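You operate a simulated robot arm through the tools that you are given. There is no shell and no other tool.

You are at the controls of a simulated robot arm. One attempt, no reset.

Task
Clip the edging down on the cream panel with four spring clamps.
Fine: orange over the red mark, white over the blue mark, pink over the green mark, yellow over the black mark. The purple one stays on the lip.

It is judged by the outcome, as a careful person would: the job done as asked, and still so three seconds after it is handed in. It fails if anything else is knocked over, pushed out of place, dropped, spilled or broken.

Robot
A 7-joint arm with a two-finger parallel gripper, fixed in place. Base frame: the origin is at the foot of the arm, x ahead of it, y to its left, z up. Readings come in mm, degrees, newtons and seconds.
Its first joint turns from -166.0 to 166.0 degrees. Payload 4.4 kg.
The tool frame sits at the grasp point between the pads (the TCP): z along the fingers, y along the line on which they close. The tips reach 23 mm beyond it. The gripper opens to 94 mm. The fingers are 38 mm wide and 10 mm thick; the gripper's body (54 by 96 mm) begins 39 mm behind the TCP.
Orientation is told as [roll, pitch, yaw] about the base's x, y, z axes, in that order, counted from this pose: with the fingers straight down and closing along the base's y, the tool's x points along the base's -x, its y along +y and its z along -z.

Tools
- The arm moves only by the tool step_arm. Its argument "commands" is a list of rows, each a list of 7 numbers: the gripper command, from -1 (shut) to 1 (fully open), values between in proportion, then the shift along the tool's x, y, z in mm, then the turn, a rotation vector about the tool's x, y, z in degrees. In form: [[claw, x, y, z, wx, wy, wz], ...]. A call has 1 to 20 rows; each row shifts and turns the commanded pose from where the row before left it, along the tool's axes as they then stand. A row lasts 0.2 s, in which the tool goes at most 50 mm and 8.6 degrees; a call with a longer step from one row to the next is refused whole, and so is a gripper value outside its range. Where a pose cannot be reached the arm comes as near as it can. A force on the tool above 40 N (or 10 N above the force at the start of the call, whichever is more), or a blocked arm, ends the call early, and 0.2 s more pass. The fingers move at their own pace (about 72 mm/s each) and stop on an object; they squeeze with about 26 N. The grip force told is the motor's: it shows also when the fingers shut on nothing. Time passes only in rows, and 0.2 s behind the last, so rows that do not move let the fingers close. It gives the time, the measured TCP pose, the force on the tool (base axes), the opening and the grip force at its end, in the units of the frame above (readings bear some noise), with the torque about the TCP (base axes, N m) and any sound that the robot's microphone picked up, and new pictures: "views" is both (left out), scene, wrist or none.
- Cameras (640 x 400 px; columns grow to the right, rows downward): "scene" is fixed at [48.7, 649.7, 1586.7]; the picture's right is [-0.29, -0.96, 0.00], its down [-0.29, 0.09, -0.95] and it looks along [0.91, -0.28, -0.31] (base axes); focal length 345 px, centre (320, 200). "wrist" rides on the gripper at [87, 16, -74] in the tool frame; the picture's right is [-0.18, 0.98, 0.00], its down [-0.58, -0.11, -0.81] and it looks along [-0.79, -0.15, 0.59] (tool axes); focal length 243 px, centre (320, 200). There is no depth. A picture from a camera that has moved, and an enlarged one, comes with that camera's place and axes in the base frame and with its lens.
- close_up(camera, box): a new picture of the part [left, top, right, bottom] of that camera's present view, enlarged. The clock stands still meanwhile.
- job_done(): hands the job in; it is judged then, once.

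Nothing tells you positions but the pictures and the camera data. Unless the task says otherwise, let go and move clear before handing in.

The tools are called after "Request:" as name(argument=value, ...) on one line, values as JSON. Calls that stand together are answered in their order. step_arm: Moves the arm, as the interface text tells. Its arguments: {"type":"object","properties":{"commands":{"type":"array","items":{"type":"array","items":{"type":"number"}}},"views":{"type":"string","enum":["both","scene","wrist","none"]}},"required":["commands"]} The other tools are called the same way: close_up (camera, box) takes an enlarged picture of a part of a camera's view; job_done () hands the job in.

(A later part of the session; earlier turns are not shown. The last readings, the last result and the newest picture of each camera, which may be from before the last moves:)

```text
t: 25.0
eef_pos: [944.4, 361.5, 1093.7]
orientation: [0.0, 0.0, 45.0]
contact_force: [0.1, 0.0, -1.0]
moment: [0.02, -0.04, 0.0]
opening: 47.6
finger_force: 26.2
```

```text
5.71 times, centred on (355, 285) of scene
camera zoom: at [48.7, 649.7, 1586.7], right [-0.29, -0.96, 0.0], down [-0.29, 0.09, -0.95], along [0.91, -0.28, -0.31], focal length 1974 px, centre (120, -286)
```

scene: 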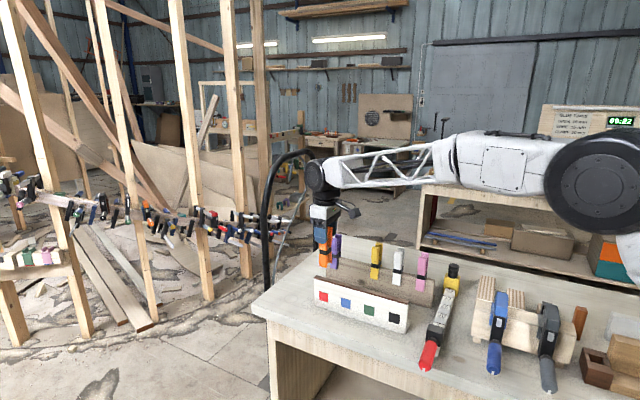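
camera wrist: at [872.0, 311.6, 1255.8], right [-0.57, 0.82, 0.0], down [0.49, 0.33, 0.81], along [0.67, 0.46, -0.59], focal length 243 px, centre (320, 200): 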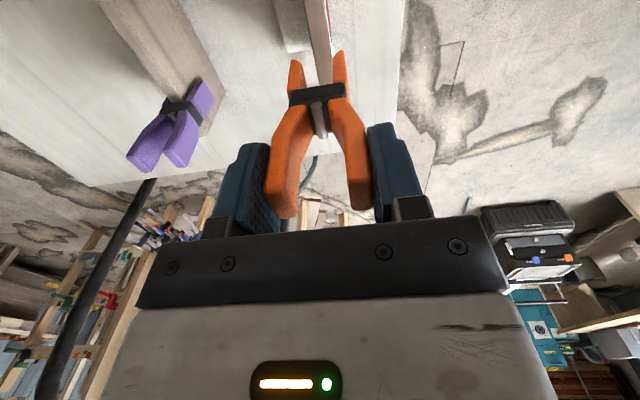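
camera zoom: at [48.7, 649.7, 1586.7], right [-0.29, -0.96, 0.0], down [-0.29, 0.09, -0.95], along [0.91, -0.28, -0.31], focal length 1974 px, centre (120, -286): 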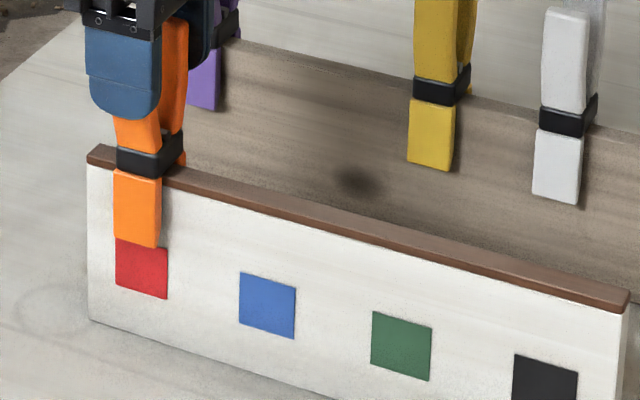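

Request:
step_arm(commands=[[-1, 0, 0, 1.5, 0, 0, 0], [-1, 0, 0, 1.5, 0, 0, 0], [-1, 0, 0, 0, 0, 0, 0]], views="none")

Request:
close_up(camera="wrist", box=[260, 0, 400, 120])

Request:
close_up(camera="scene", box=[320, 250, 360, 290])

```text
t: 25.8
eef_pos: [943.8, 362.3, 1092.4]
orientation: [0.0, -0.1, 45.0]
contact_force: [-0.3, -0.3, 11.7]
moment: [-0.07, 0.09, 0.0]
opening: 47.6
finger_force: 26.1
```

```text
3.33 times, centred on (330, 60) of wrist
camera zoom: at [870.9, 312.3, 1167.1], right [-0.57, 0.82, 0.0], down [0.49, 0.33, 0.81], along [0.67, 0.46, -0.59], focal length 809 px, centre (287, 667)
```

zoom: 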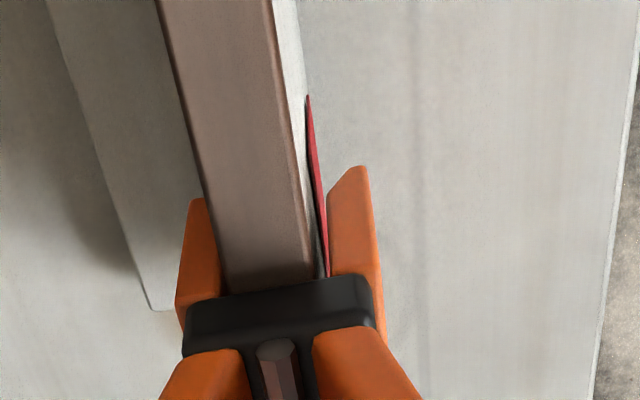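

```text
10.00 times, centred on (340, 270) of scene
camera zoom: at [48.7, 649.7, 1586.7], right [-0.29, -0.96, 0.0], down [-0.29, 0.09, -0.95], along [0.91, -0.28, -0.31], focal length 3454 px, centre (120, -500)
```

zoom: 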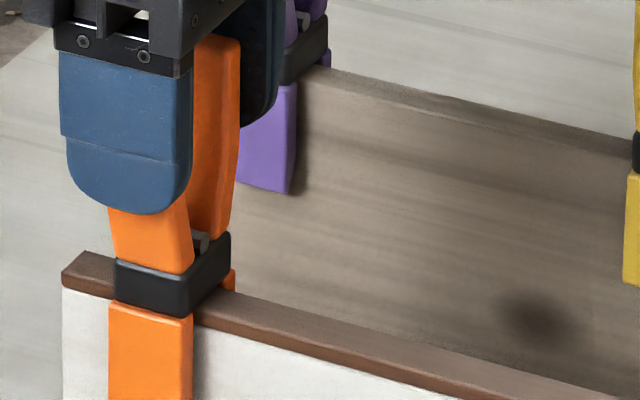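

The clamp has seated on the edging (about 12 N upward). I relieve the push by 1 mm and let go slowly.

Request:
step_arm(commands=[[-1, 0, 0, -1, 0, 0, 0], [-1, 0, 0, 0, 0, 0, 0], [0.1, 0, 0, 0, 0, 0, 0], [0.3, 0, 0, 0, 0, 0, 0], [0.3, 0, 0, 0, 0, 0, 0], [0.3, 0, 0, 0, 0, 0, 0]], views="none")

Request:
close_up(camera="wrist", box=[200, 0, 440, 240])

Request:
close_up(camera="scene", box=[310, 230, 390, 310])

```text
t: 27.2
eef_pos: [944.1, 362.1, 1091.7]
orientation: [0.0, -0.1, 45.1]
contact_force: [1.0, -0.3, 0.1]
moment: [0.0, -0.01, 0.02]
opening: 61.2
finger_force: 0.2
```

```text
1.67 times, centred on (320, 120) of wrist
camera zoom: at [871.1, 312.4, 1166.8], right [-0.57, 0.82, 0.0], down [0.49, 0.33, 0.81], along [0.67, 0.46, -0.59], focal length 404 px, centre (320, 333)
```

zoom: 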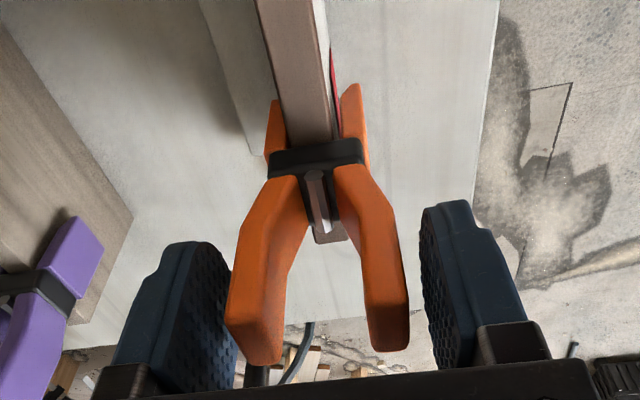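

```text
5.00 times, centred on (350, 270) of scene
camera zoom: at [48.7, 649.7, 1586.7], right [-0.29, -0.96, 0.0], down [-0.29, 0.09, -0.95], along [0.91, -0.28, -0.31], focal length 1727 px, centre (170, -150)
```

zoom: 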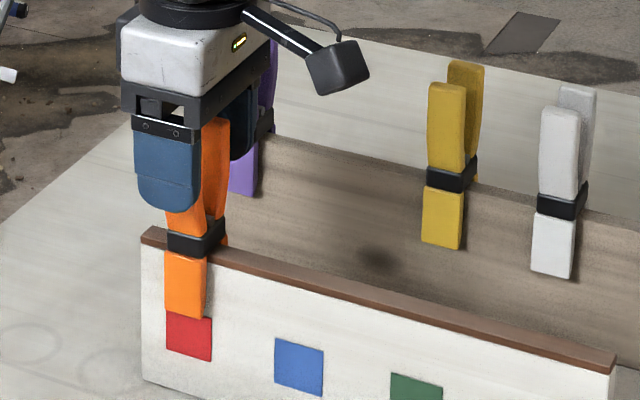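

Orange is standing on the edging, seated above the red mark. I rise clear, then go over to the yellow clamp on the lip.

Request:
step_arm(commands=[[0.6, 0, 0, 0, 0, 0, 0], [0.6, 0, 0, -8, 0, 0, 0], [0.6, 0, 0, -20, 0, 0, 0], [0.6, 0, 0, -30, 0, 0, 0], [0.6, 0, 0, -32, 0, 0, 0], [0.6, 18, -26, 0, 0, 0, 0], [0.6, 18, -27, 0, 0, 0, 0], [0.6, 18, -27, 0, 0, 0, 0], [0.6, 18, -27, 0, 0, 0, 0], [0.6, 18, -27, 0, 0, 0, 0], [1, 18.6, -26.5, 0, 0, 0, 0], [1, 0, 0, 25, 0, 0, 0], [1, 0, 0, 25, 0, 0, 0], [1, 0, 0, 0, 0, 0, 0]], views="both")

Request:
close_up(camera="wrist", box=[200, 20, 440, 250])

Request:
close_up(camera="scene", box=[310, 210, 430, 330])

```text
t: 30.2
eef_pos: [980.2, 170.3, 1131.6]
orientation: [0.0, 0.0, 45.0]
contact_force: [-0.5, -0.1, 0.6]
moment: [0.03, 0.03, 0.03]
opening: 94.0
finger_force: 0.1
camera wrist: at [907.4, 121.8, 1206.6], right [-0.57, 0.82, 0.0], down [0.49, 0.33, 0.81], along [0.66, 0.46, -0.59], focal length 243 px, centre (320, 200)
```

scene: 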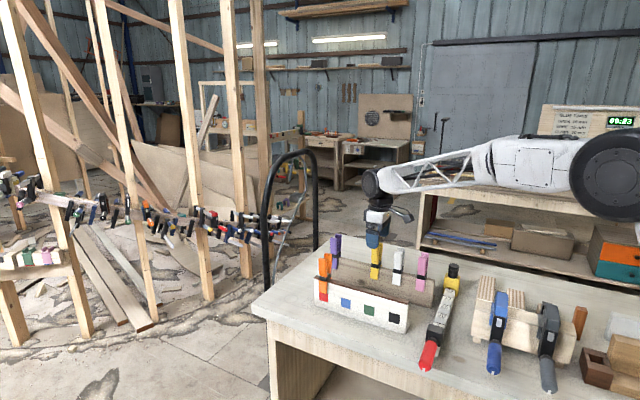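
wrist: 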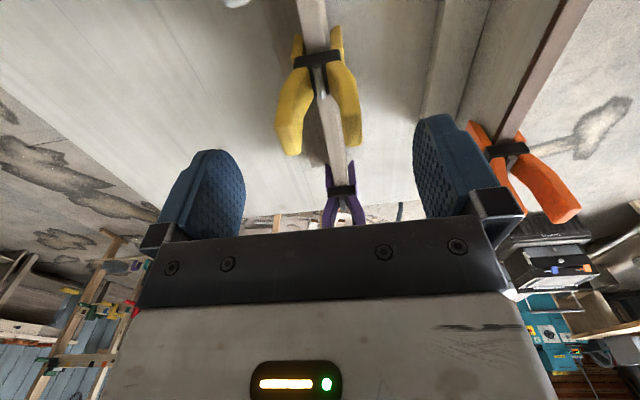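

```text
1.74 times, centred on (320, 135) of wrist
camera zoom: at [907.4, 121.8, 1206.6], right [-0.57, 0.82, 0.0], down [0.49, 0.33, 0.81], along [0.66, 0.46, -0.59], focal length 422 px, centre (320, 313)
```

zoom: 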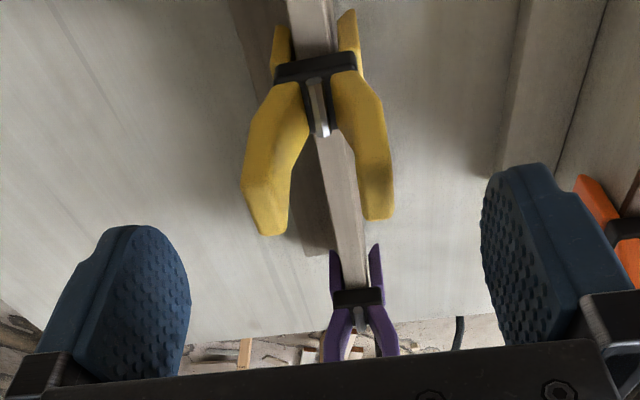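

```text
3.33 times, centred on (370, 270) of scene
camera zoom: at [48.7, 649.7, 1586.7], right [-0.29, -0.96, 0.0], down [-0.29, 0.09, -0.95], along [0.91, -0.28, -0.31], focal length 1151 px, centre (153, -33)
```

zoom: 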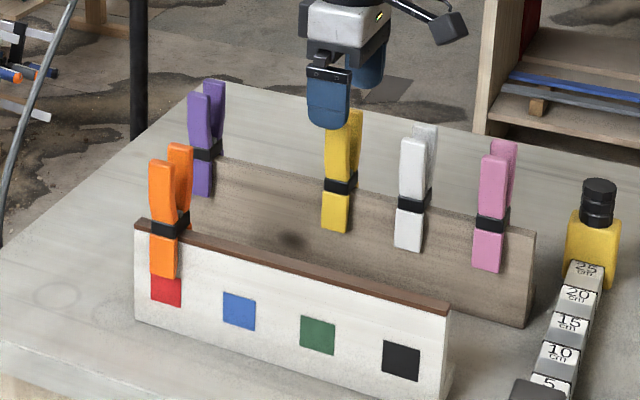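

Orange stays put on the panel. Yellow is within 2 mm of the tool's line, so I centre, lower to the same grip height (TCP z ≈ 1087) and close.

Request:
step_arm(commands=[[1, -1.7, -0.8, 0, 0, 0, 0], [1, 0, 0, 16, 0, 0, 0], [1, 0, 0, 15, 0, 0, 0], [1, 0, 0, 15, 0, 0, 0], [1, 0, 0, 0, 0, 0, 0], [0.1, 0, 0, 0, 0, 0, 0], [0.1, 0, 0, 0, 0, 0, 0], [0.1, 0, 0, 0, 0, 0, 0], [0.1, 0, 0, 0, 0, 0, 0]], views="none")

Request:
close_up(camera="wrist", box=[200, 50, 440, 250])

Request:
close_up(camera="scene", box=[310, 210, 430, 330])

```text
t: 32.2
eef_pos: [981.9, 172.7, 1086.6]
orientation: [-0.1, 0.0, 44.9]
contact_force: [-0.4, 0.4, -0.4]
moment: [0.03, 0.03, 0.03]
opening: 51.8
finger_force: 0.1
```

```text
2.00 times, centred on (320, 150) of wrist
camera zoom: at [908.9, 122.9, 1160.6], right [-0.57, 0.82, 0.0], down [0.49, 0.33, 0.81], along [0.67, 0.46, -0.59], focal length 485 px, centre (320, 300)
```

zoom: 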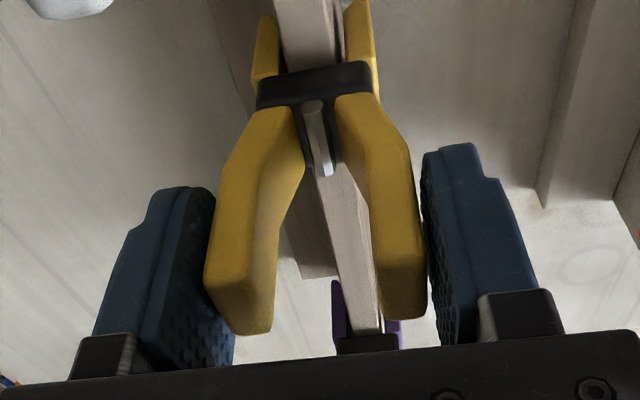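

```text
3.33 times, centred on (370, 270) of scene
camera zoom: at [48.7, 649.7, 1586.7], right [-0.29, -0.96, 0.0], down [-0.29, 0.09, -0.95], along [0.91, -0.28, -0.31], focal length 1151 px, centre (153, -33)
```

zoom: 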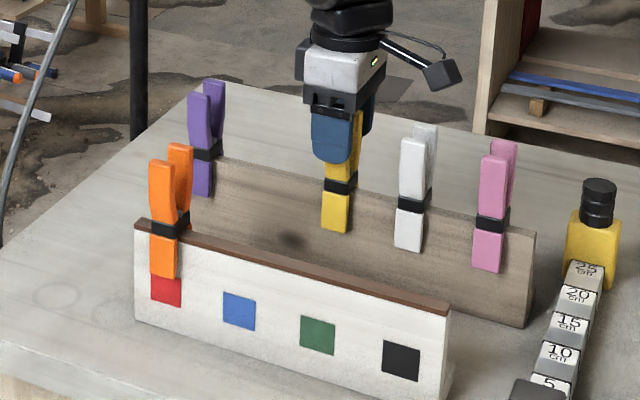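

Request:
step_arm(commands=[[-0.1, 0, 0, 0, 0, 0, 0], [-0.5, 0, 0, 0, 0, 0, 0], [-1, 0, 0, 0, 0, 0, 0], [-1, 0, 0, -2, 0, 0, 0], [-1, 0, 0, -5, 0, 0, 0], [-1, 0, 0, -15, 0, 0, 0], [-1, 0, 0, -18, 0, 0, 0], [-1, 0, 0, -18, 0, 0, 0], [-1, 0, 0, -18, 0, 0, 0], [-1, 0, 0, -15, 0, 0, 0], [-1, 0, 0, -5, 0, 0, 0], [-1, 0, 0, 0, 0, 0, 0]], views="none")

Request:
close_up(camera="wrist", box=[200, 20, 440, 250])

Request:
close_up(camera="scene", box=[310, 200, 430, 330])

```text
t: 34.8
eef_pos: [982.3, 172.3, 1182.0]
orientation: [0.0, 0.0, 44.9]
contact_force: [-0.3, -1.0, -1.7]
moment: [-0.01, 0.02, 0.0]
opening: 47.9
finger_force: 26.2
```

```text
1.74 times, centred on (320, 135) of wrist
camera zoom: at [909.6, 122.9, 1257.1], right [-0.57, 0.82, 0.0], down [0.49, 0.33, 0.81], along [0.66, 0.46, -0.59], focal length 422 px, centre (320, 313)
```

zoom: 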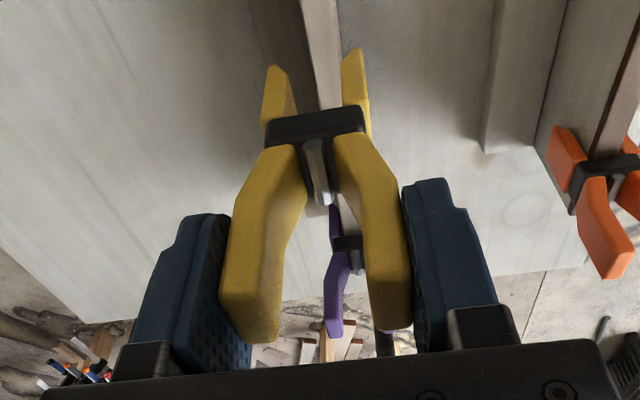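

```text
3.08 times, centred on (370, 265) of scene
camera zoom: at [48.7, 649.7, 1586.7], right [-0.29, -0.96, 0.0], down [-0.29, 0.09, -0.95], along [0.91, -0.28, -0.31], focal length 1063 px, centre (166, 0)
```

zoom: 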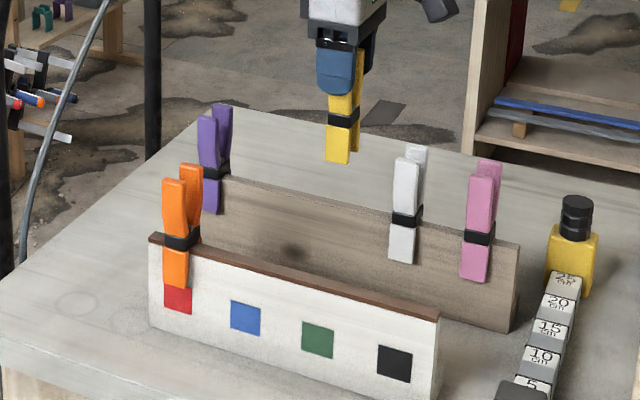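

Yellow is held upright. I carry it across to hover above the black mark.

Request:
step_arm(commands=[[-1, 0, 20, 0, 0, 0, 0], [-1, 0, 30, 0, 0, 0, 0], [-1, 0, 30, 0, 0, 0, 0], [-1, 20, 20, 0, 0, 0, 0], [-1, 25, 17, 0, 0, 0, 0], [-1, 25, 17, 0, 0, 0, 0], [-1, 25, 17, 0, 0, 0, 0], [-1, 22.7, 10, 0, 0, 0, 0], [-1, 0, 0, 0, 0, 0, 0], [-1, 0, 0, 0, 0, 0, 0]], views="none")

Request:
close_up(camera="wrist", box=[260, 0, 400, 120])

Request:
close_up(camera="scene", box=[310, 200, 430, 330])

```text
t: 37.0
eef_pos: [785.9, 204.6, 1181.3]
orientation: [0.0, 0.0, 45.1]
contact_force: [-0.2, -0.7, -1.0]
moment: [0.01, -0.01, -0.03]
opening: 47.8
finger_force: 26.0
```

```text
3.33 times, centred on (330, 60) of wrist
camera zoom: at [712.7, 154.1, 1256.5], right [-0.57, 0.82, 0.0], down [0.49, 0.33, 0.81], along [0.67, 0.46, -0.59], focal length 809 px, centre (287, 667)
```

zoom: 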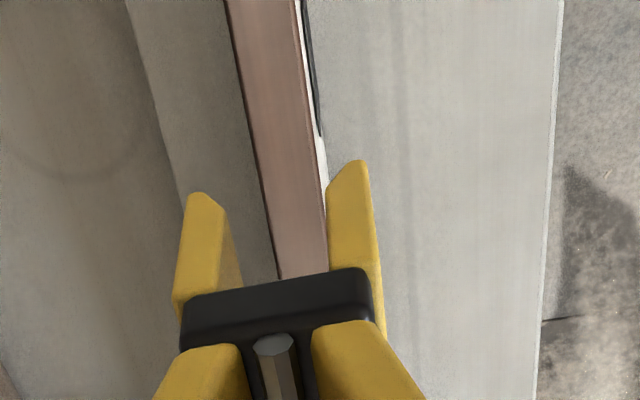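

```text
3.08 times, centred on (370, 265) of scene
camera zoom: at [48.7, 649.7, 1586.7], right [-0.29, -0.96, 0.0], down [-0.29, 0.09, -0.95], along [0.91, -0.28, -0.31], focal length 1063 px, centre (166, 0)
```

zoom: 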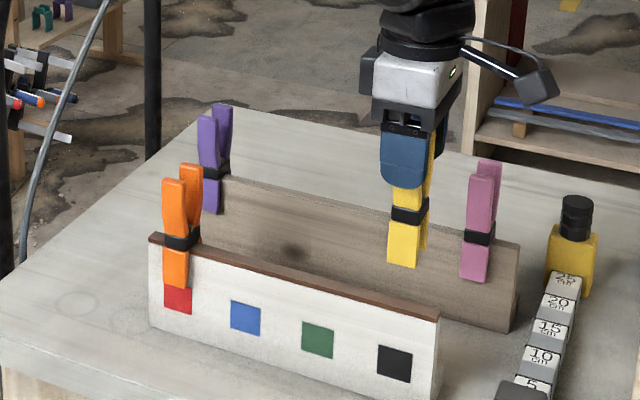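

Yellow hovers correctly over the black mark with the edging centred between its jaws. I lower it in two stages.

Request:
step_arm(commands=[[-1, 1.5, 0, 14, 0, 0, 0], [-1, 0, 0, 15, 0, 0, 0], [-1, 0, 0, 14, 0, 0, 0], [-1, 0, 0, 0, 0, 0, 0], [-1, 0, 0, 0, 0, 0, 0]], views="none")

Request:
close_up(camera="wrist", box=[260, 0, 400, 120])

Request:
close_up(camera="scene", box=[360, 230, 440, 330])

```text
t: 38.2
eef_pos: [784.0, 203.1, 1138.8]
orientation: [0.0, 0.0, 45.0]
contact_force: [-0.8, -0.2, -1.3]
moment: [-0.01, 0.0, 0.0]
opening: 47.8
finger_force: 25.7
```

```text
3.33 times, centred on (330, 60) of wrist
camera zoom: at [711.4, 153.0, 1213.7], right [-0.57, 0.82, 0.0], down [0.49, 0.33, 0.81], along [0.67, 0.46, -0.59], focal length 809 px, centre (287, 667)
```

zoom: 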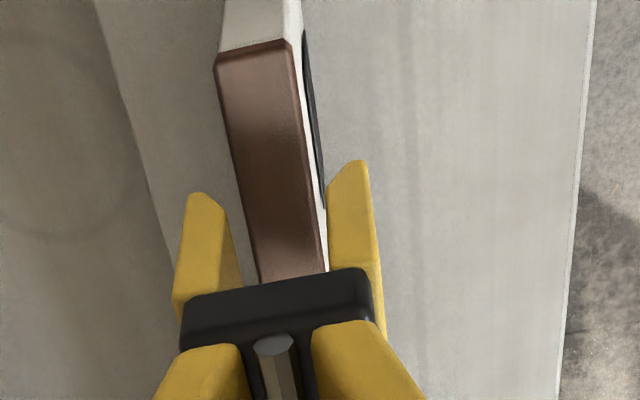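

```text
4.00 times, centred on (400, 280) of scene
camera zoom: at [48.7, 649.7, 1586.7], right [-0.29, -0.96, 0.0], down [-0.29, 0.09, -0.95], along [0.91, -0.28, -0.31], focal length 1382 px, centre (0, -120)
```

zoom: 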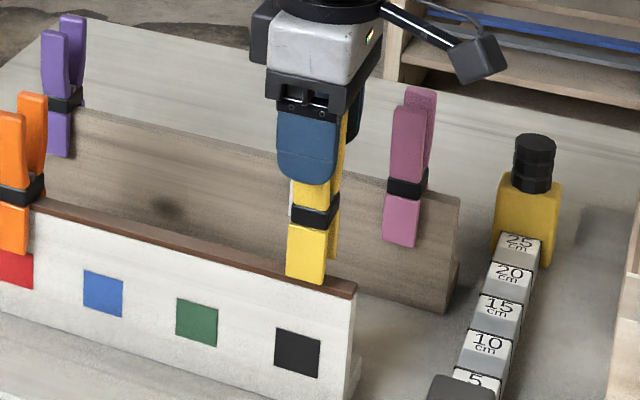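

Request:
step_arm(commands=[[-1, 0, 0.4, 8, 0, 0, 0], [-1, 0, 0, 8, 0, 0, 0], [-1, 0, 0, 8, 0, 0, 0], [-1, 0, 0, 8, 0, 0, 0], [-1, 0, 0, 6, 0, 0, 0], [-1, 0, 0, 4, 0, 0, 0], [-1, 0, 0, 3, 0, 0, 0], [-1, 0, 0, 0, 0, 0, 0]], views="none")

Request:
close_up(camera="wrist", box=[260, 0, 400, 120])

Request:
close_up(camera="scene", box=[360, 230, 440, 330])

```text
t: 40.0
eef_pos: [784.8, 202.1, 1093.2]
orientation: [-0.1, -0.1, 45.0]
contact_force: [0.2, -0.7, -1.5]
moment: [-0.03, 0.02, -0.02]
opening: 47.5
finger_force: 25.7
```

```text
3.33 times, centred on (330, 60) of wrist
camera zoom: at [711.0, 152.5, 1168.6], right [-0.57, 0.82, 0.0], down [0.49, 0.33, 0.81], along [0.67, 0.46, -0.59], focal length 809 px, centre (287, 667)
```

zoom: 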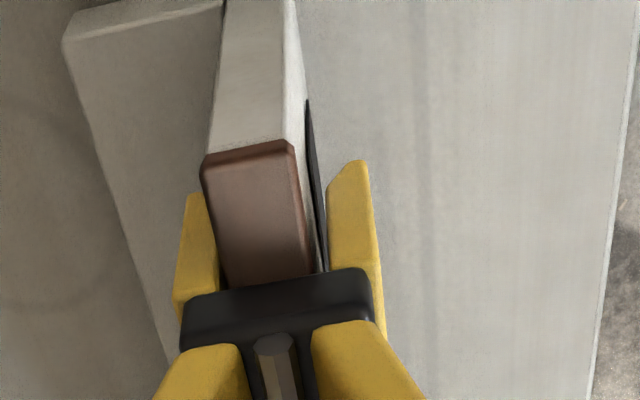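

```text
4.00 times, centred on (400, 280) of scene
camera zoom: at [48.7, 649.7, 1586.7], right [-0.29, -0.96, 0.0], down [-0.29, 0.09, -0.95], along [0.91, -0.28, -0.31], focal length 1382 px, centre (0, -120)
```

zoom: 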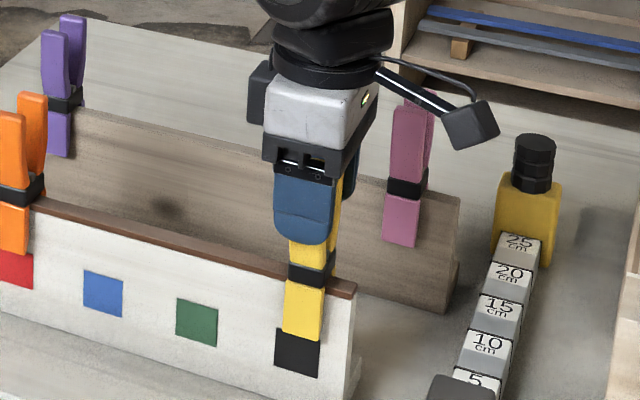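

Request:
step_arm(commands=[[-1, 0, 0, 1.5, 0, 0, 0], [-1, 0, 0, 1.2, 0, 0, 0], [-1, 0, 0, 0, 0, 0, 0]], views="none")

```text
t: 40.8
eef_pos: [783.8, 202.1, 1092.3]
orientation: [-0.2, 0.0, 45.1]
contact_force: [-1.0, -1.5, 7.6]
moment: [-0.2, 0.09, -0.01]
opening: 47.4
finger_force: 25.2
```

Yellow has seated (7.6 N). I relieve the push, let go gently and check before rising.

Request:
step_arm(commands=[[-1, 0, 0, -0.8, 0, 0, 0], [-1, 0, 0, 0, 0, 0, 0], [0.1, 0, 0, 0, 0, 0, 0], [0.3, 0, 0, 0, 0, 0, 0], [0.3, 0, 0, 0, 0, 0, 0], [0.6, 0, 0, 0, 0, 0, 0]], views="none")

Request:
close_up(camera="wrist", box=[200, 0, 440, 240])

Request:
close_up(camera="scene", box=[360, 230, 440, 330])

```text
t: 42.2
eef_pos: [783.8, 202.6, 1091.5]
orientation: [0.0, 0.1, 45.1]
contact_force: [-0.4, 0.4, -0.1]
moment: [-0.02, 0.01, 0.02]
opening: 75.2
finger_force: 0.1
```

```text
1.67 times, centred on (320, 120) of wrist
camera zoom: at [710.9, 152.8, 1166.8], right [-0.57, 0.82, 0.0], down [0.49, 0.33, 0.81], along [0.67, 0.46, -0.59], focal length 404 px, centre (320, 333)
```

zoom: 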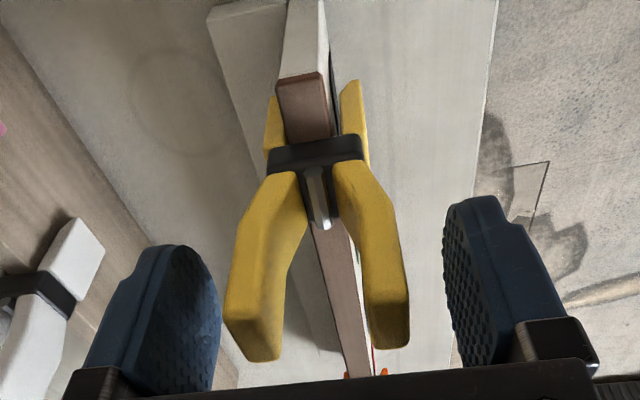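

```text
4.00 times, centred on (400, 280) of scene
camera zoom: at [48.7, 649.7, 1586.7], right [-0.29, -0.96, 0.0], down [-0.29, 0.09, -0.95], along [0.91, -0.28, -0.31], focal length 1382 px, centre (0, -120)
```

zoom: 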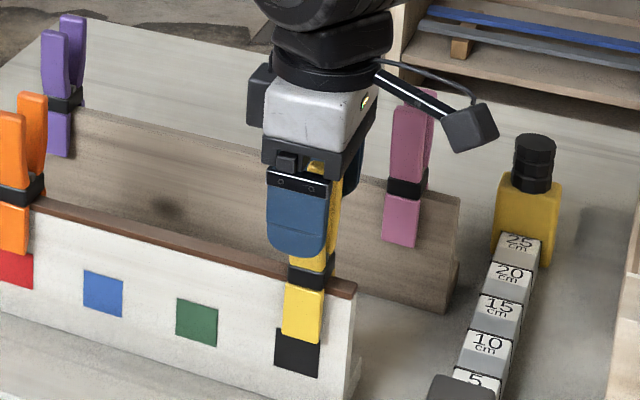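

Yellow stands seated above the black mark. I rise and go over to the white clamp.

Request:
step_arm(commands=[[0.6, 0, 0, -8, 0, 0, 0], [0.6, 0, 0, -20, 0, 0, 0], [0.6, 0, 0, -30, 0, 0, 0], [0.6, 0, 0, -32, 0, 0, 0], [0.6, -7, -27, 0, 0, 0, 0], [0.6, -7, -27, 0, 0, 0, 0], [0.6, -7, -27, 0, 0, 0, 0], [0.6, -7, -27, 0, 0, 0, 0], [0.6, -7, -27, 0, 0, 0, 0], [1, -8.8, -26.7, 0, 0, 0, 0], [1, 0, 0, 25, 0, 0, 0], [1, 0, 0, 25, 0, 0, 0], [1, 0, 0, 0, 0, 0, 0]], views="scene")

Request:
close_up(camera="wrist", box=[200, 20, 440, 250])

Request:
close_up(camera="scene", box=[310, 210, 440, 340])

```text
t: 45.0
eef_pos: [929.7, 118.4, 1130.8]
orientation: [0.1, 0.0, 45.0]
contact_force: [-0.8, -1.1, -0.5]
moment: [0.03, 0.01, 0.03]
opening: 94.2
finger_force: 0.0
```

scene: 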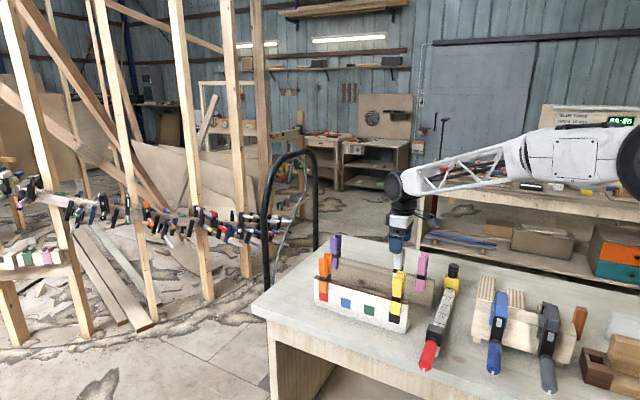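

```text
1.74 times, centred on (320, 135) of wrist
camera zoom: at [856.6, 69.3, 1206.0], right [-0.57, 0.82, 0.0], down [0.49, 0.33, 0.81], along [0.67, 0.46, -0.59], focal length 422 px, centre (320, 313)
```

zoom: 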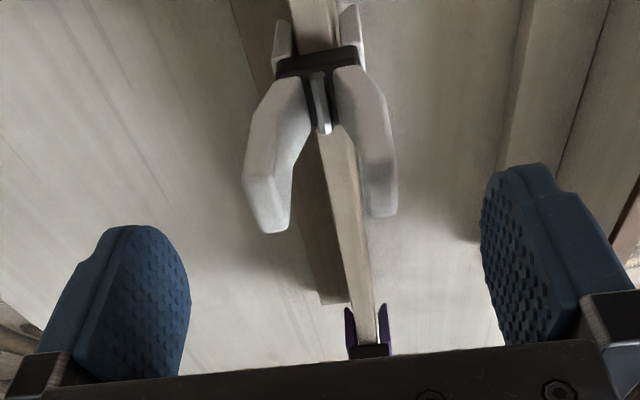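

```text
3.08 times, centred on (375, 275) of scene
camera zoom: at [48.7, 649.7, 1586.7], right [-0.29, -0.96, 0.0], down [-0.29, 0.09, -0.95], along [0.91, -0.28, -0.31], focal length 1063 px, centre (151, -31)
```

zoom: 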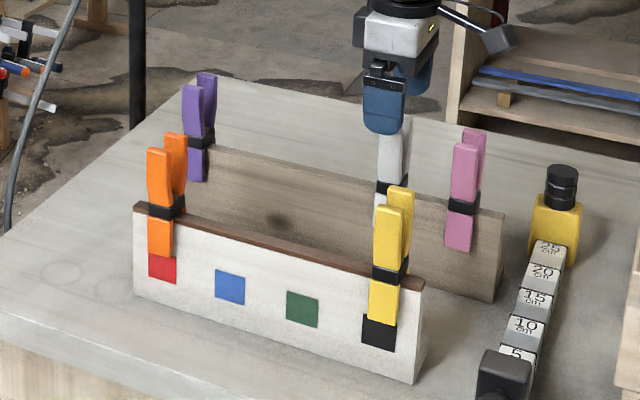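

White is centred under the gripper within half a millimetre. I lower, close and lift it.

Request:
step_arm(commands=[[1, -0.2, -0.3, 0, 0, 0, 0], [1, 0, 0, 16, 0, 0, 0], [1, 0, 0, 15, 0, 0, 0], [1, 0, 0, 14.7, 0, 0, 0], [1, 0, 0, 0, 0, 0, 0], [0.1, 0, 0, 0, 0, 0, 0], [0.1, 0, 0, 0, 0, 0, 0], [0.1, 0, 0, 0, 0, 0, 0], [0.1, 0, 0, 0, 0, 0, 0]], views="none")

Request:
close_up(camera="wrist", box=[200, 50, 440, 250])

```text
t: 47.0
eef_pos: [930.1, 120.1, 1086.3]
orientation: [0.0, 0.0, 45.0]
contact_force: [-0.3, -0.4, -0.2]
moment: [0.0, -0.01, 0.02]
opening: 51.6
finger_force: 0.0
```

```text
2.00 times, centred on (320, 150) of wrist
camera zoom: at [856.6, 69.4, 1161.0], right [-0.57, 0.82, 0.0], down [0.49, 0.33, 0.81], along [0.67, 0.46, -0.59], focal length 485 px, centre (320, 300)
```

zoom: 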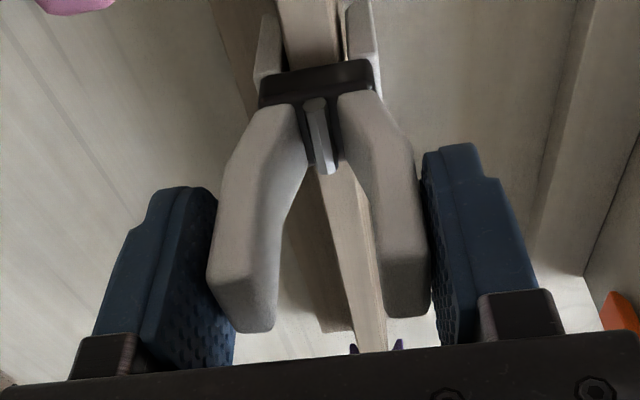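

Request:
step_arm(commands=[[-0.1, 0, 0, 0, 0, 0, 0], [-0.5, 0, 0, 0, 0, 0, 0], [-1, 0, 0, 0, 0, 0, 0], [-1, 0, 0, -2, 0, 0, 0], [-1, 0, 0, -5, 0, 0, 0], [-1, 0, 0, -15, 0, 0, 0], [-1, 0, 0, -18, 0, 0, 0], [-1, 0, 0, -18, 0, 0, 0], [-1, 0, 0, -18, 0, 0, 0], [-1, 0, 0, -15, 0, 0, 0], [-1, 0, 0, -5, 0, 0, 0], [-1, 0, 0, 0, 0, 0, 0]], views="none")

Request:
close_up(camera="wrist", box=[200, 20, 440, 250])

Request:
close_up(camera="scene", box=[310, 200, 440, 340])

```text
t: 49.6
eef_pos: [930.2, 119.3, 1182.2]
orientation: [0.0, 0.0, 45.0]
contact_force: [-0.1, 0.9, -1.4]
moment: [-0.04, 0.02, -0.01]
opening: 47.7
finger_force: 26.1
```

```text
1.74 times, centred on (320, 135) of wrist
camera zoom: at [857.3, 69.5, 1257.4], right [-0.57, 0.82, 0.0], down [0.49, 0.33, 0.81], along [0.67, 0.46, -0.59], focal length 422 px, centre (320, 313)
```

zoom: 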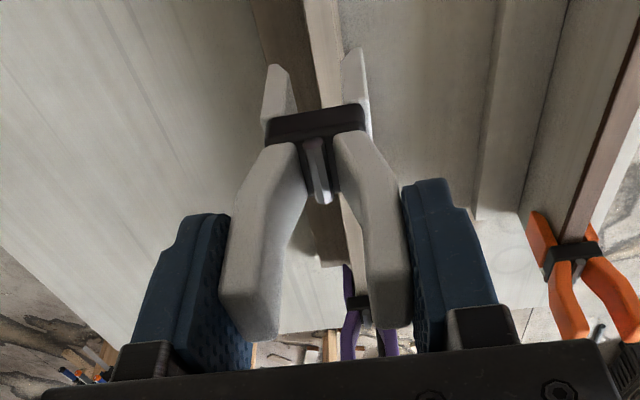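

```text
2.86 times, centred on (375, 270) of scene
camera zoom: at [48.7, 649.7, 1586.7], right [-0.29, -0.96, 0.0], down [-0.29, 0.09, -0.95], along [0.91, -0.28, -0.31], focal length 987 px, centre (163, 0)
```

zoom: 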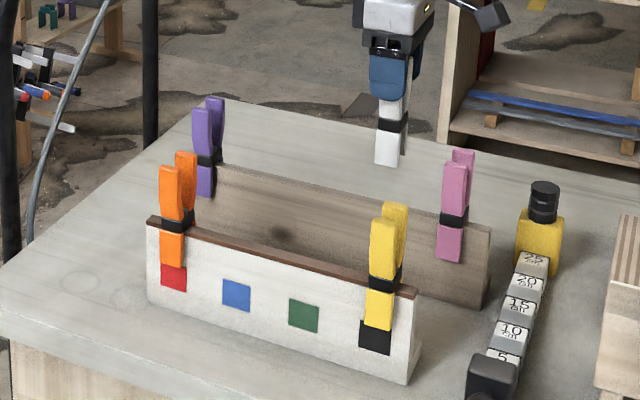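

White is held and lifted. I carry it diagonally over the free gap to hover above the blue mark.

Request:
step_arm(commands=[[-1, -10, 15, 0, 0, 0, 0], [-1, -16, 24, 0, 0, 0, 0], [-1, -16, 24, 0, 0, 0, 0], [-1, -16, 24, 0, 0, 0, 0], [-1, -16, 24, 0, 0, 0, 0], [-1, -16, 24, 0, 0, 0, 0], [-1, -16.9, 27.1, 0, 0, 0, 0], [-1, 0, 0, 0, 0, 0, 0], [-1, 0, 0, 0, 0, 0, 0]], views="none")

Request:
close_up(camera="wrist", box=[260, 0, 400, 120])

Request:
close_up(camera="scene", box=[310, 200, 440, 340])

```text
t: 51.6
eef_pos: [890.8, 309.4, 1182.7]
orientation: [0.0, 0.0, 45.0]
contact_force: [0.2, -0.7, -1.2]
moment: [-0.01, 0.01, -0.02]
opening: 47.5
finger_force: 25.6
```

```text
3.33 times, centred on (330, 60) of wrist
camera zoom: at [817.8, 259.3, 1257.2], right [-0.57, 0.82, 0.0], down [0.49, 0.33, 0.81], along [0.67, 0.46, -0.59], focal length 809 px, centre (287, 667)
```

zoom: 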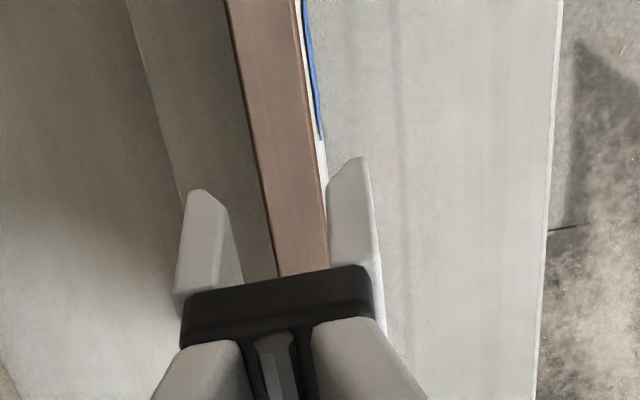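

```text
2.86 times, centred on (375, 270) of scene
camera zoom: at [48.7, 649.7, 1586.7], right [-0.29, -0.96, 0.0], down [-0.29, 0.09, -0.95], along [0.91, -0.28, -0.31], focal length 987 px, centre (163, 0)
```

zoom: 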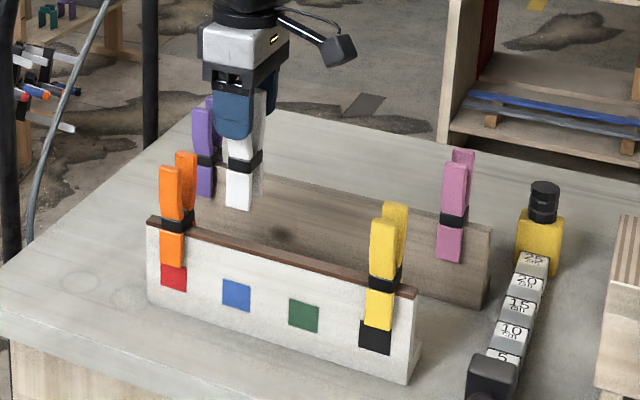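

Request:
step_arm(commands=[[-1, 0.5, 0.2, 14, 0, 0, 0], [-1, 0, 0, 15, 0, 0, 0], [-1, 0, 0, 14.5, 0, 0, 0], [-1, 0, 0, 0, 0, 0, 0], [-1, 0, 0, 0, 0, 0, 0]], views="none")

Request:
close_up(camera="wrist", box=[260, 0, 400, 120])

Request:
close_up(camera="scene", box=[310, 220, 410, 330])

```text
t: 52.8
eef_pos: [889.4, 309.8, 1139.9]
orientation: [0.0, 0.0, 45.0]
contact_force: [0.2, -0.1, -1.0]
moment: [0.0, 0.0, 0.01]
opening: 47.4
finger_force: 26.0
```

```text
3.33 times, centred on (330, 60) of wrist
camera zoom: at [817.1, 259.2, 1214.0], right [-0.57, 0.82, 0.0], down [0.49, 0.33, 0.81], along [0.67, 0.46, -0.59], focal length 809 px, centre (287, 667)
```

zoom: 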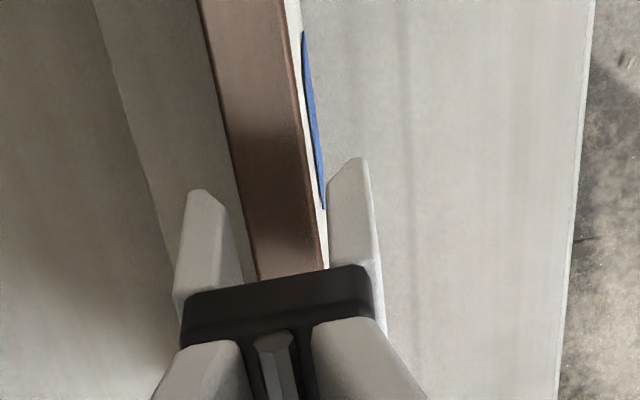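

```text
3.64 times, centred on (360, 275) of scene
camera zoom: at [48.7, 649.7, 1586.7], right [-0.29, -0.96, 0.0], down [-0.29, 0.09, -0.95], along [0.91, -0.28, -0.31], focal length 1256 px, centre (174, -73)
```

zoom: 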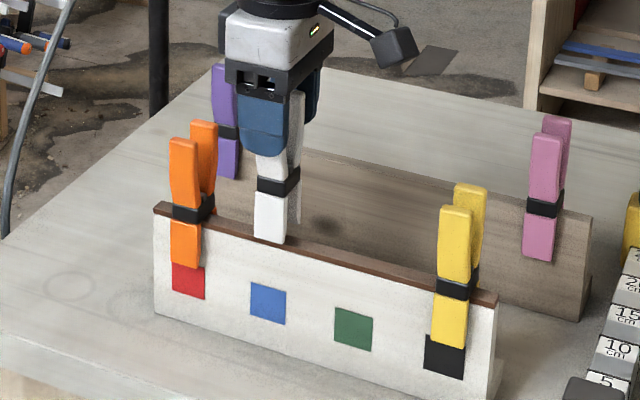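

White is aligned above the blue mark, edging centred between the jaws. I lower onto the edging.

Request:
step_arm(commands=[[-1, 0, 0.2, 8, 0, 0, 0], [-1, 0, 0, 8, 0, 0, 0], [-1, 0, 0, 8, 0, 0, 0], [-1, 0, 0, 8, 0, 0, 0], [-1, 0, 0, 6, 0, 0, 0], [-1, 0, 0, 4, 0, 0, 0], [-1, 0, 0, 3, 0, 0, 0], [-1, 0, 0, 0, 0, 0, 0]], views="none")

Request:
close_up(camera="scene", box=[310, 220, 410, 330])

Request:
close_up(camera="wrist", box=[260, 0, 400, 120])

```text
t: 54.6
eef_pos: [889.4, 309.1, 1095.8]
orientation: [0.0, 0.0, 45.0]
contact_force: [0.2, 0.3, -0.8]
moment: [-0.01, -0.01, -0.04]
opening: 47.5
finger_force: 26.5
```

```text
3.64 times, centred on (360, 275) of scene
camera zoom: at [48.7, 649.7, 1586.7], right [-0.29, -0.96, 0.0], down [-0.29, 0.09, -0.95], along [0.91, -0.28, -0.31], focal length 1256 px, centre (174, -73)
```

zoom: 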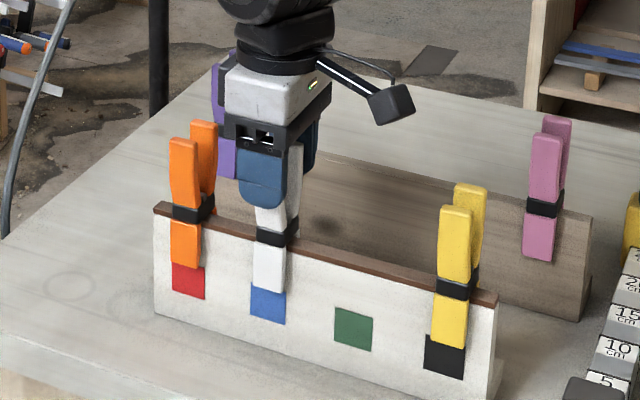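

```text
3.33 times, centred on (330, 60) of wrist
camera zoom: at [816.7, 259.3, 1168.5], right [-0.57, 0.82, 0.0], down [0.49, 0.33, 0.81], along [0.66, 0.46, -0.59], focal length 809 px, centre (287, 667)
```

zoom: 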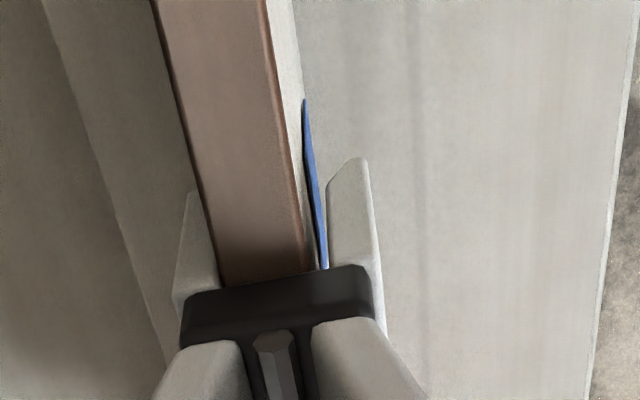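

Request:
step_arm(commands=[[-1, 0, 0, 1.5, 0, 0, 0], [-1, 0, 0, 1.2, 0, 0, 0], [-1, 0, 0, 0, 0, 0, 0]], views="none")

```text
t: 55.4
eef_pos: [890.1, 308.7, 1091.5]
orientation: [0.0, 0.0, 45.0]
contact_force: [-2.6, 0.3, 12.6]
moment: [-0.07, 0.23, -0.02]
opening: 47.4
finger_force: 26.0
```

White is seated (12.6 N). I relieve, release and check.

Request:
step_arm(commands=[[-1, 0, 0, -1, 0, 0, 0], [-1, 0, 0, 0, 0, 0, 0], [0.1, 0, 0, 0, 0, 0, 0], [0.3, 0, 0, 0, 0, 0, 0], [0.3, 0, 0, 0, 0, 0, 0], [0.6, 0, 0, 0, 0, 0, 0]], views="none")

Request:
close_up(camera="wrist", box=[200, 0, 440, 240])

Request:
close_up(camera="scene", box=[310, 220, 410, 330])

```text
t: 56.8
eef_pos: [891.0, 309.7, 1092.5]
orientation: [0.0, -0.1, 45.0]
contact_force: [0.6, 0.4, -0.2]
moment: [-0.01, 0.03, 0.0]
opening: 75.4
finger_force: 0.0
```

```text
1.67 times, centred on (320, 120) of wrist
camera zoom: at [817.1, 259.1, 1166.9], right [-0.57, 0.82, 0.0], down [0.49, 0.33, 0.81], along [0.66, 0.46, -0.59], focal length 404 px, centre (320, 333)
```

zoom: 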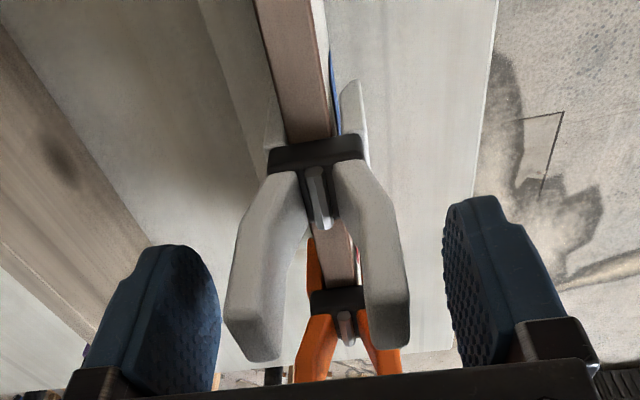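

```text
3.64 times, centred on (360, 275) of scene
camera zoom: at [48.7, 649.7, 1586.7], right [-0.29, -0.96, 0.0], down [-0.29, 0.09, -0.95], along [0.91, -0.28, -0.31], focal length 1256 px, centre (174, -73)
```

zoom: 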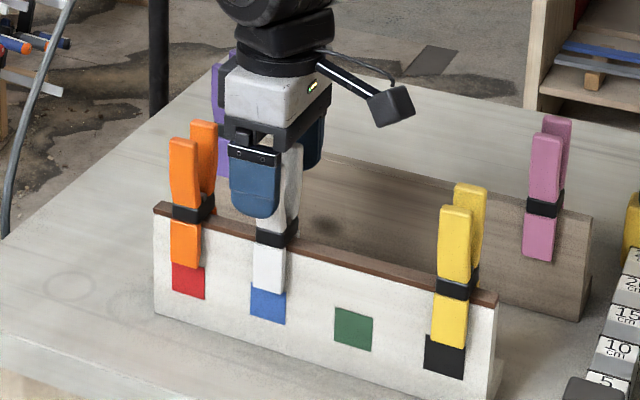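

White stands seated above the blue mark. I rise and go over to the last one, pink.

Request:
step_arm(commands=[[0.6, 0, 0, -8, 0, 0, 0], [0.6, 0, 0, -20, 0, 0, 0], [0.6, 0, 0, -30, 0, 0, 0], [0.6, 0, 0, -32, 0, 0, 0], [0.6, 25, -23, 0, 0, 0, 0], [0.6, 26, -23, 0, 0, 0, 0], [0.6, 26, -23, 0, 0, 0, 0], [0.6, 26, -23, 0, 0, 0, 0], [0.6, 26, -23, 0, 0, 0, 0], [0.8, 26, -23, 0, 0, 0, 0], [1, 26, -24.5, 0, 0, 0, 0], [1, 0, 0, 25, 0, 0, 0], [1, 0, 0, 25, 0, 0, 0], [1, 0, 0, 0, 0, 0, 0]], views="scene")

Request:
close_up(camera="wrist", box=[200, 20, 440, 250])

Request:
close_up(camera="scene", box=[310, 210, 450, 340])

```text
t: 59.8
eef_pos: [876.7, 64.9, 1131.1]
orientation: [0.1, 0.0, 44.9]
contact_force: [0.4, 0.6, -0.2]
moment: [0.0, -0.02, 0.02]
opening: 94.0
finger_force: 0.1
```

scene: 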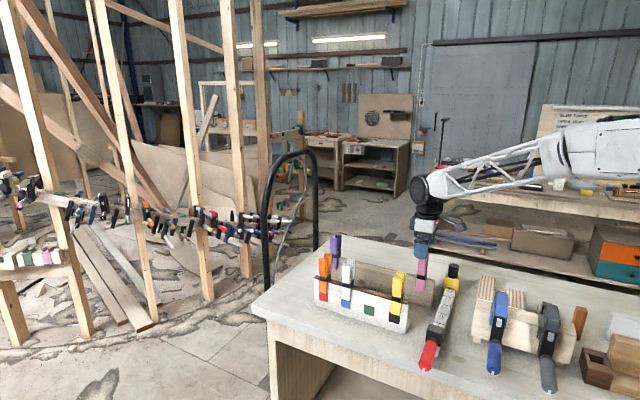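

```text
1.74 times, centred on (320, 135) of wrist
camera zoom: at [804.4, 15.3, 1205.8], right [-0.57, 0.82, 0.0], down [0.49, 0.33, 0.81], along [0.66, 0.46, -0.59], focal length 422 px, centre (320, 313)
```

zoom: 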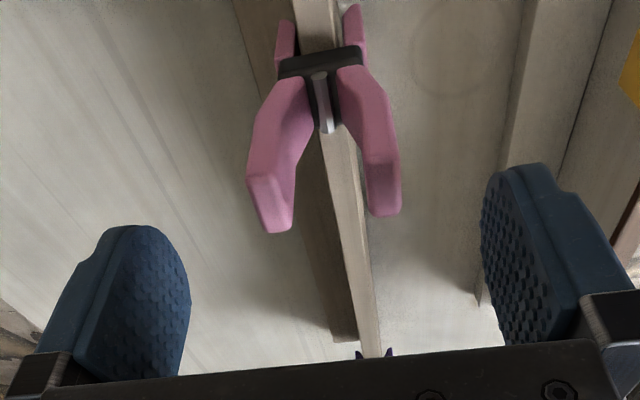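

```text
3.08 times, centred on (380, 275) of scene
camera zoom: at [48.7, 649.7, 1586.7], right [-0.29, -0.96, 0.0], down [-0.29, 0.09, -0.95], along [0.91, -0.28, -0.31], focal length 1063 px, centre (135, -31)
```

zoom: 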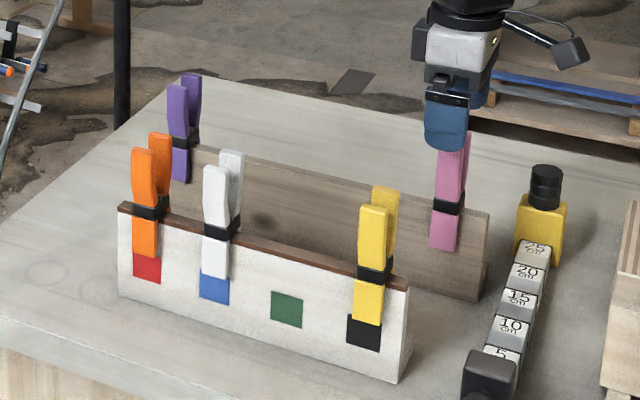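

Pink is centred to within 1 mm. Same pick as before.

Request:
step_arm(commands=[[1, 0.2, 0.6, 0, 0, 0, 0], [1, 0, 0, 16, 0, 0, 0], [1, 0, 0, 15, 0, 0, 0], [1, 0, 0, 14.5, 0, 0, 0], [1, 0, 0, 0, 0, 0, 0], [0.1, 0, 0, 0, 0, 0, 0], [0.1, 0, 0, 0, 0, 0, 0], [0.1, 0, 0, 0, 0, 0, 0], [0.1, 0, 0, 0, 0, 0, 0]], views="none")

Request:
close_up(camera="wrist", box=[200, 50, 440, 250])

```text
t: 61.8
eef_pos: [876.2, 66.2, 1086.7]
orientation: [0.1, 0.1, 45.0]
contact_force: [-0.2, 0.5, -1.2]
moment: [0.0, -0.02, 0.02]
opening: 51.6
finger_force: 0.1
```

```text
2.00 times, centred on (320, 150) of wrist
camera zoom: at [803.6, 16.1, 1161.5], right [-0.57, 0.82, 0.0], down [0.49, 0.33, 0.81], along [0.67, 0.46, -0.59], focal length 485 px, centre (320, 300)
```

zoom: 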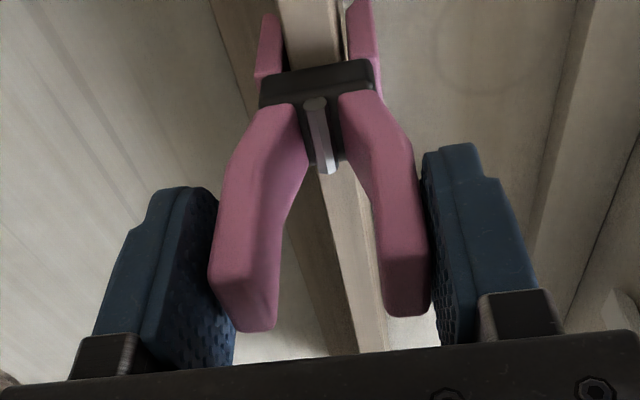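

Request:
step_arm(commands=[[-0.1, 0, 0, 0, 0, 0, 0], [-0.5, 0, 0, 0, 0, 0, 0], [-1, 0, 0, 0, 0, 0, 0], [-1, 0, 0, -2, 0, 0, 0], [-1, 0, 0, -5, 0, 0, 0], [-1, 0, 0, -15, 0, 0, 0], [-1, 0, 0, -18, 0, 0, 0], [-1, 0, 0, -18, 0, 0, 0], [-1, 0, 0, -18, 0, 0, 0], [-1, 0, 0, -15, 0, 0, 0], [-1, 0, 0, -5, 0, 0, 0], [-1, 0, 0, 0, 0, 0, 0]], views="none")

Request:
close_up(camera="wrist", box=[200, 20, 440, 250])

Request:
close_up(camera="scene", box=[310, 200, 450, 340])

```text
t: 64.4
eef_pos: [875.7, 65.2, 1183.3]
orientation: [-0.1, 0.0, 44.9]
contact_force: [0.2, 0.7, -1.2]
moment: [-0.01, -0.02, 0.02]
opening: 47.7
finger_force: 25.4
```

```text
1.74 times, centred on (320, 135) of wrist
camera zoom: at [803.2, 16.4, 1257.8], right [-0.57, 0.82, 0.0], down [0.49, 0.33, 0.81], along [0.67, 0.46, -0.59], focal length 422 px, centre (320, 313)
```

zoom: 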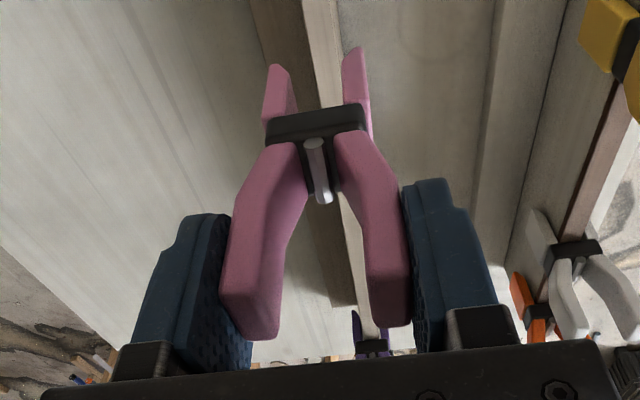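

```text
2.86 times, centred on (380, 270) of scene
camera zoom: at [48.7, 649.7, 1586.7], right [-0.29, -0.96, 0.0], down [-0.29, 0.09, -0.95], along [0.91, -0.28, -0.31], focal length 987 px, centre (149, 0)
```

zoom: 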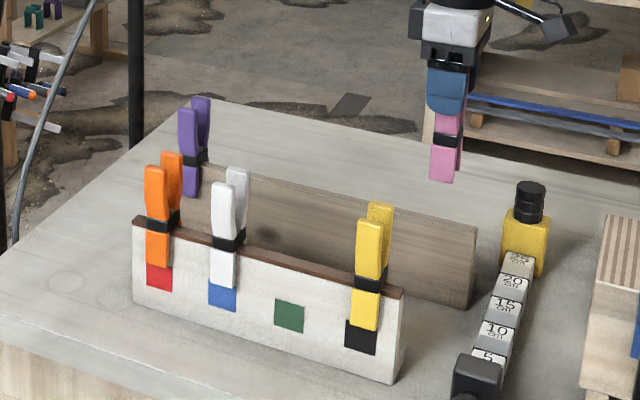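

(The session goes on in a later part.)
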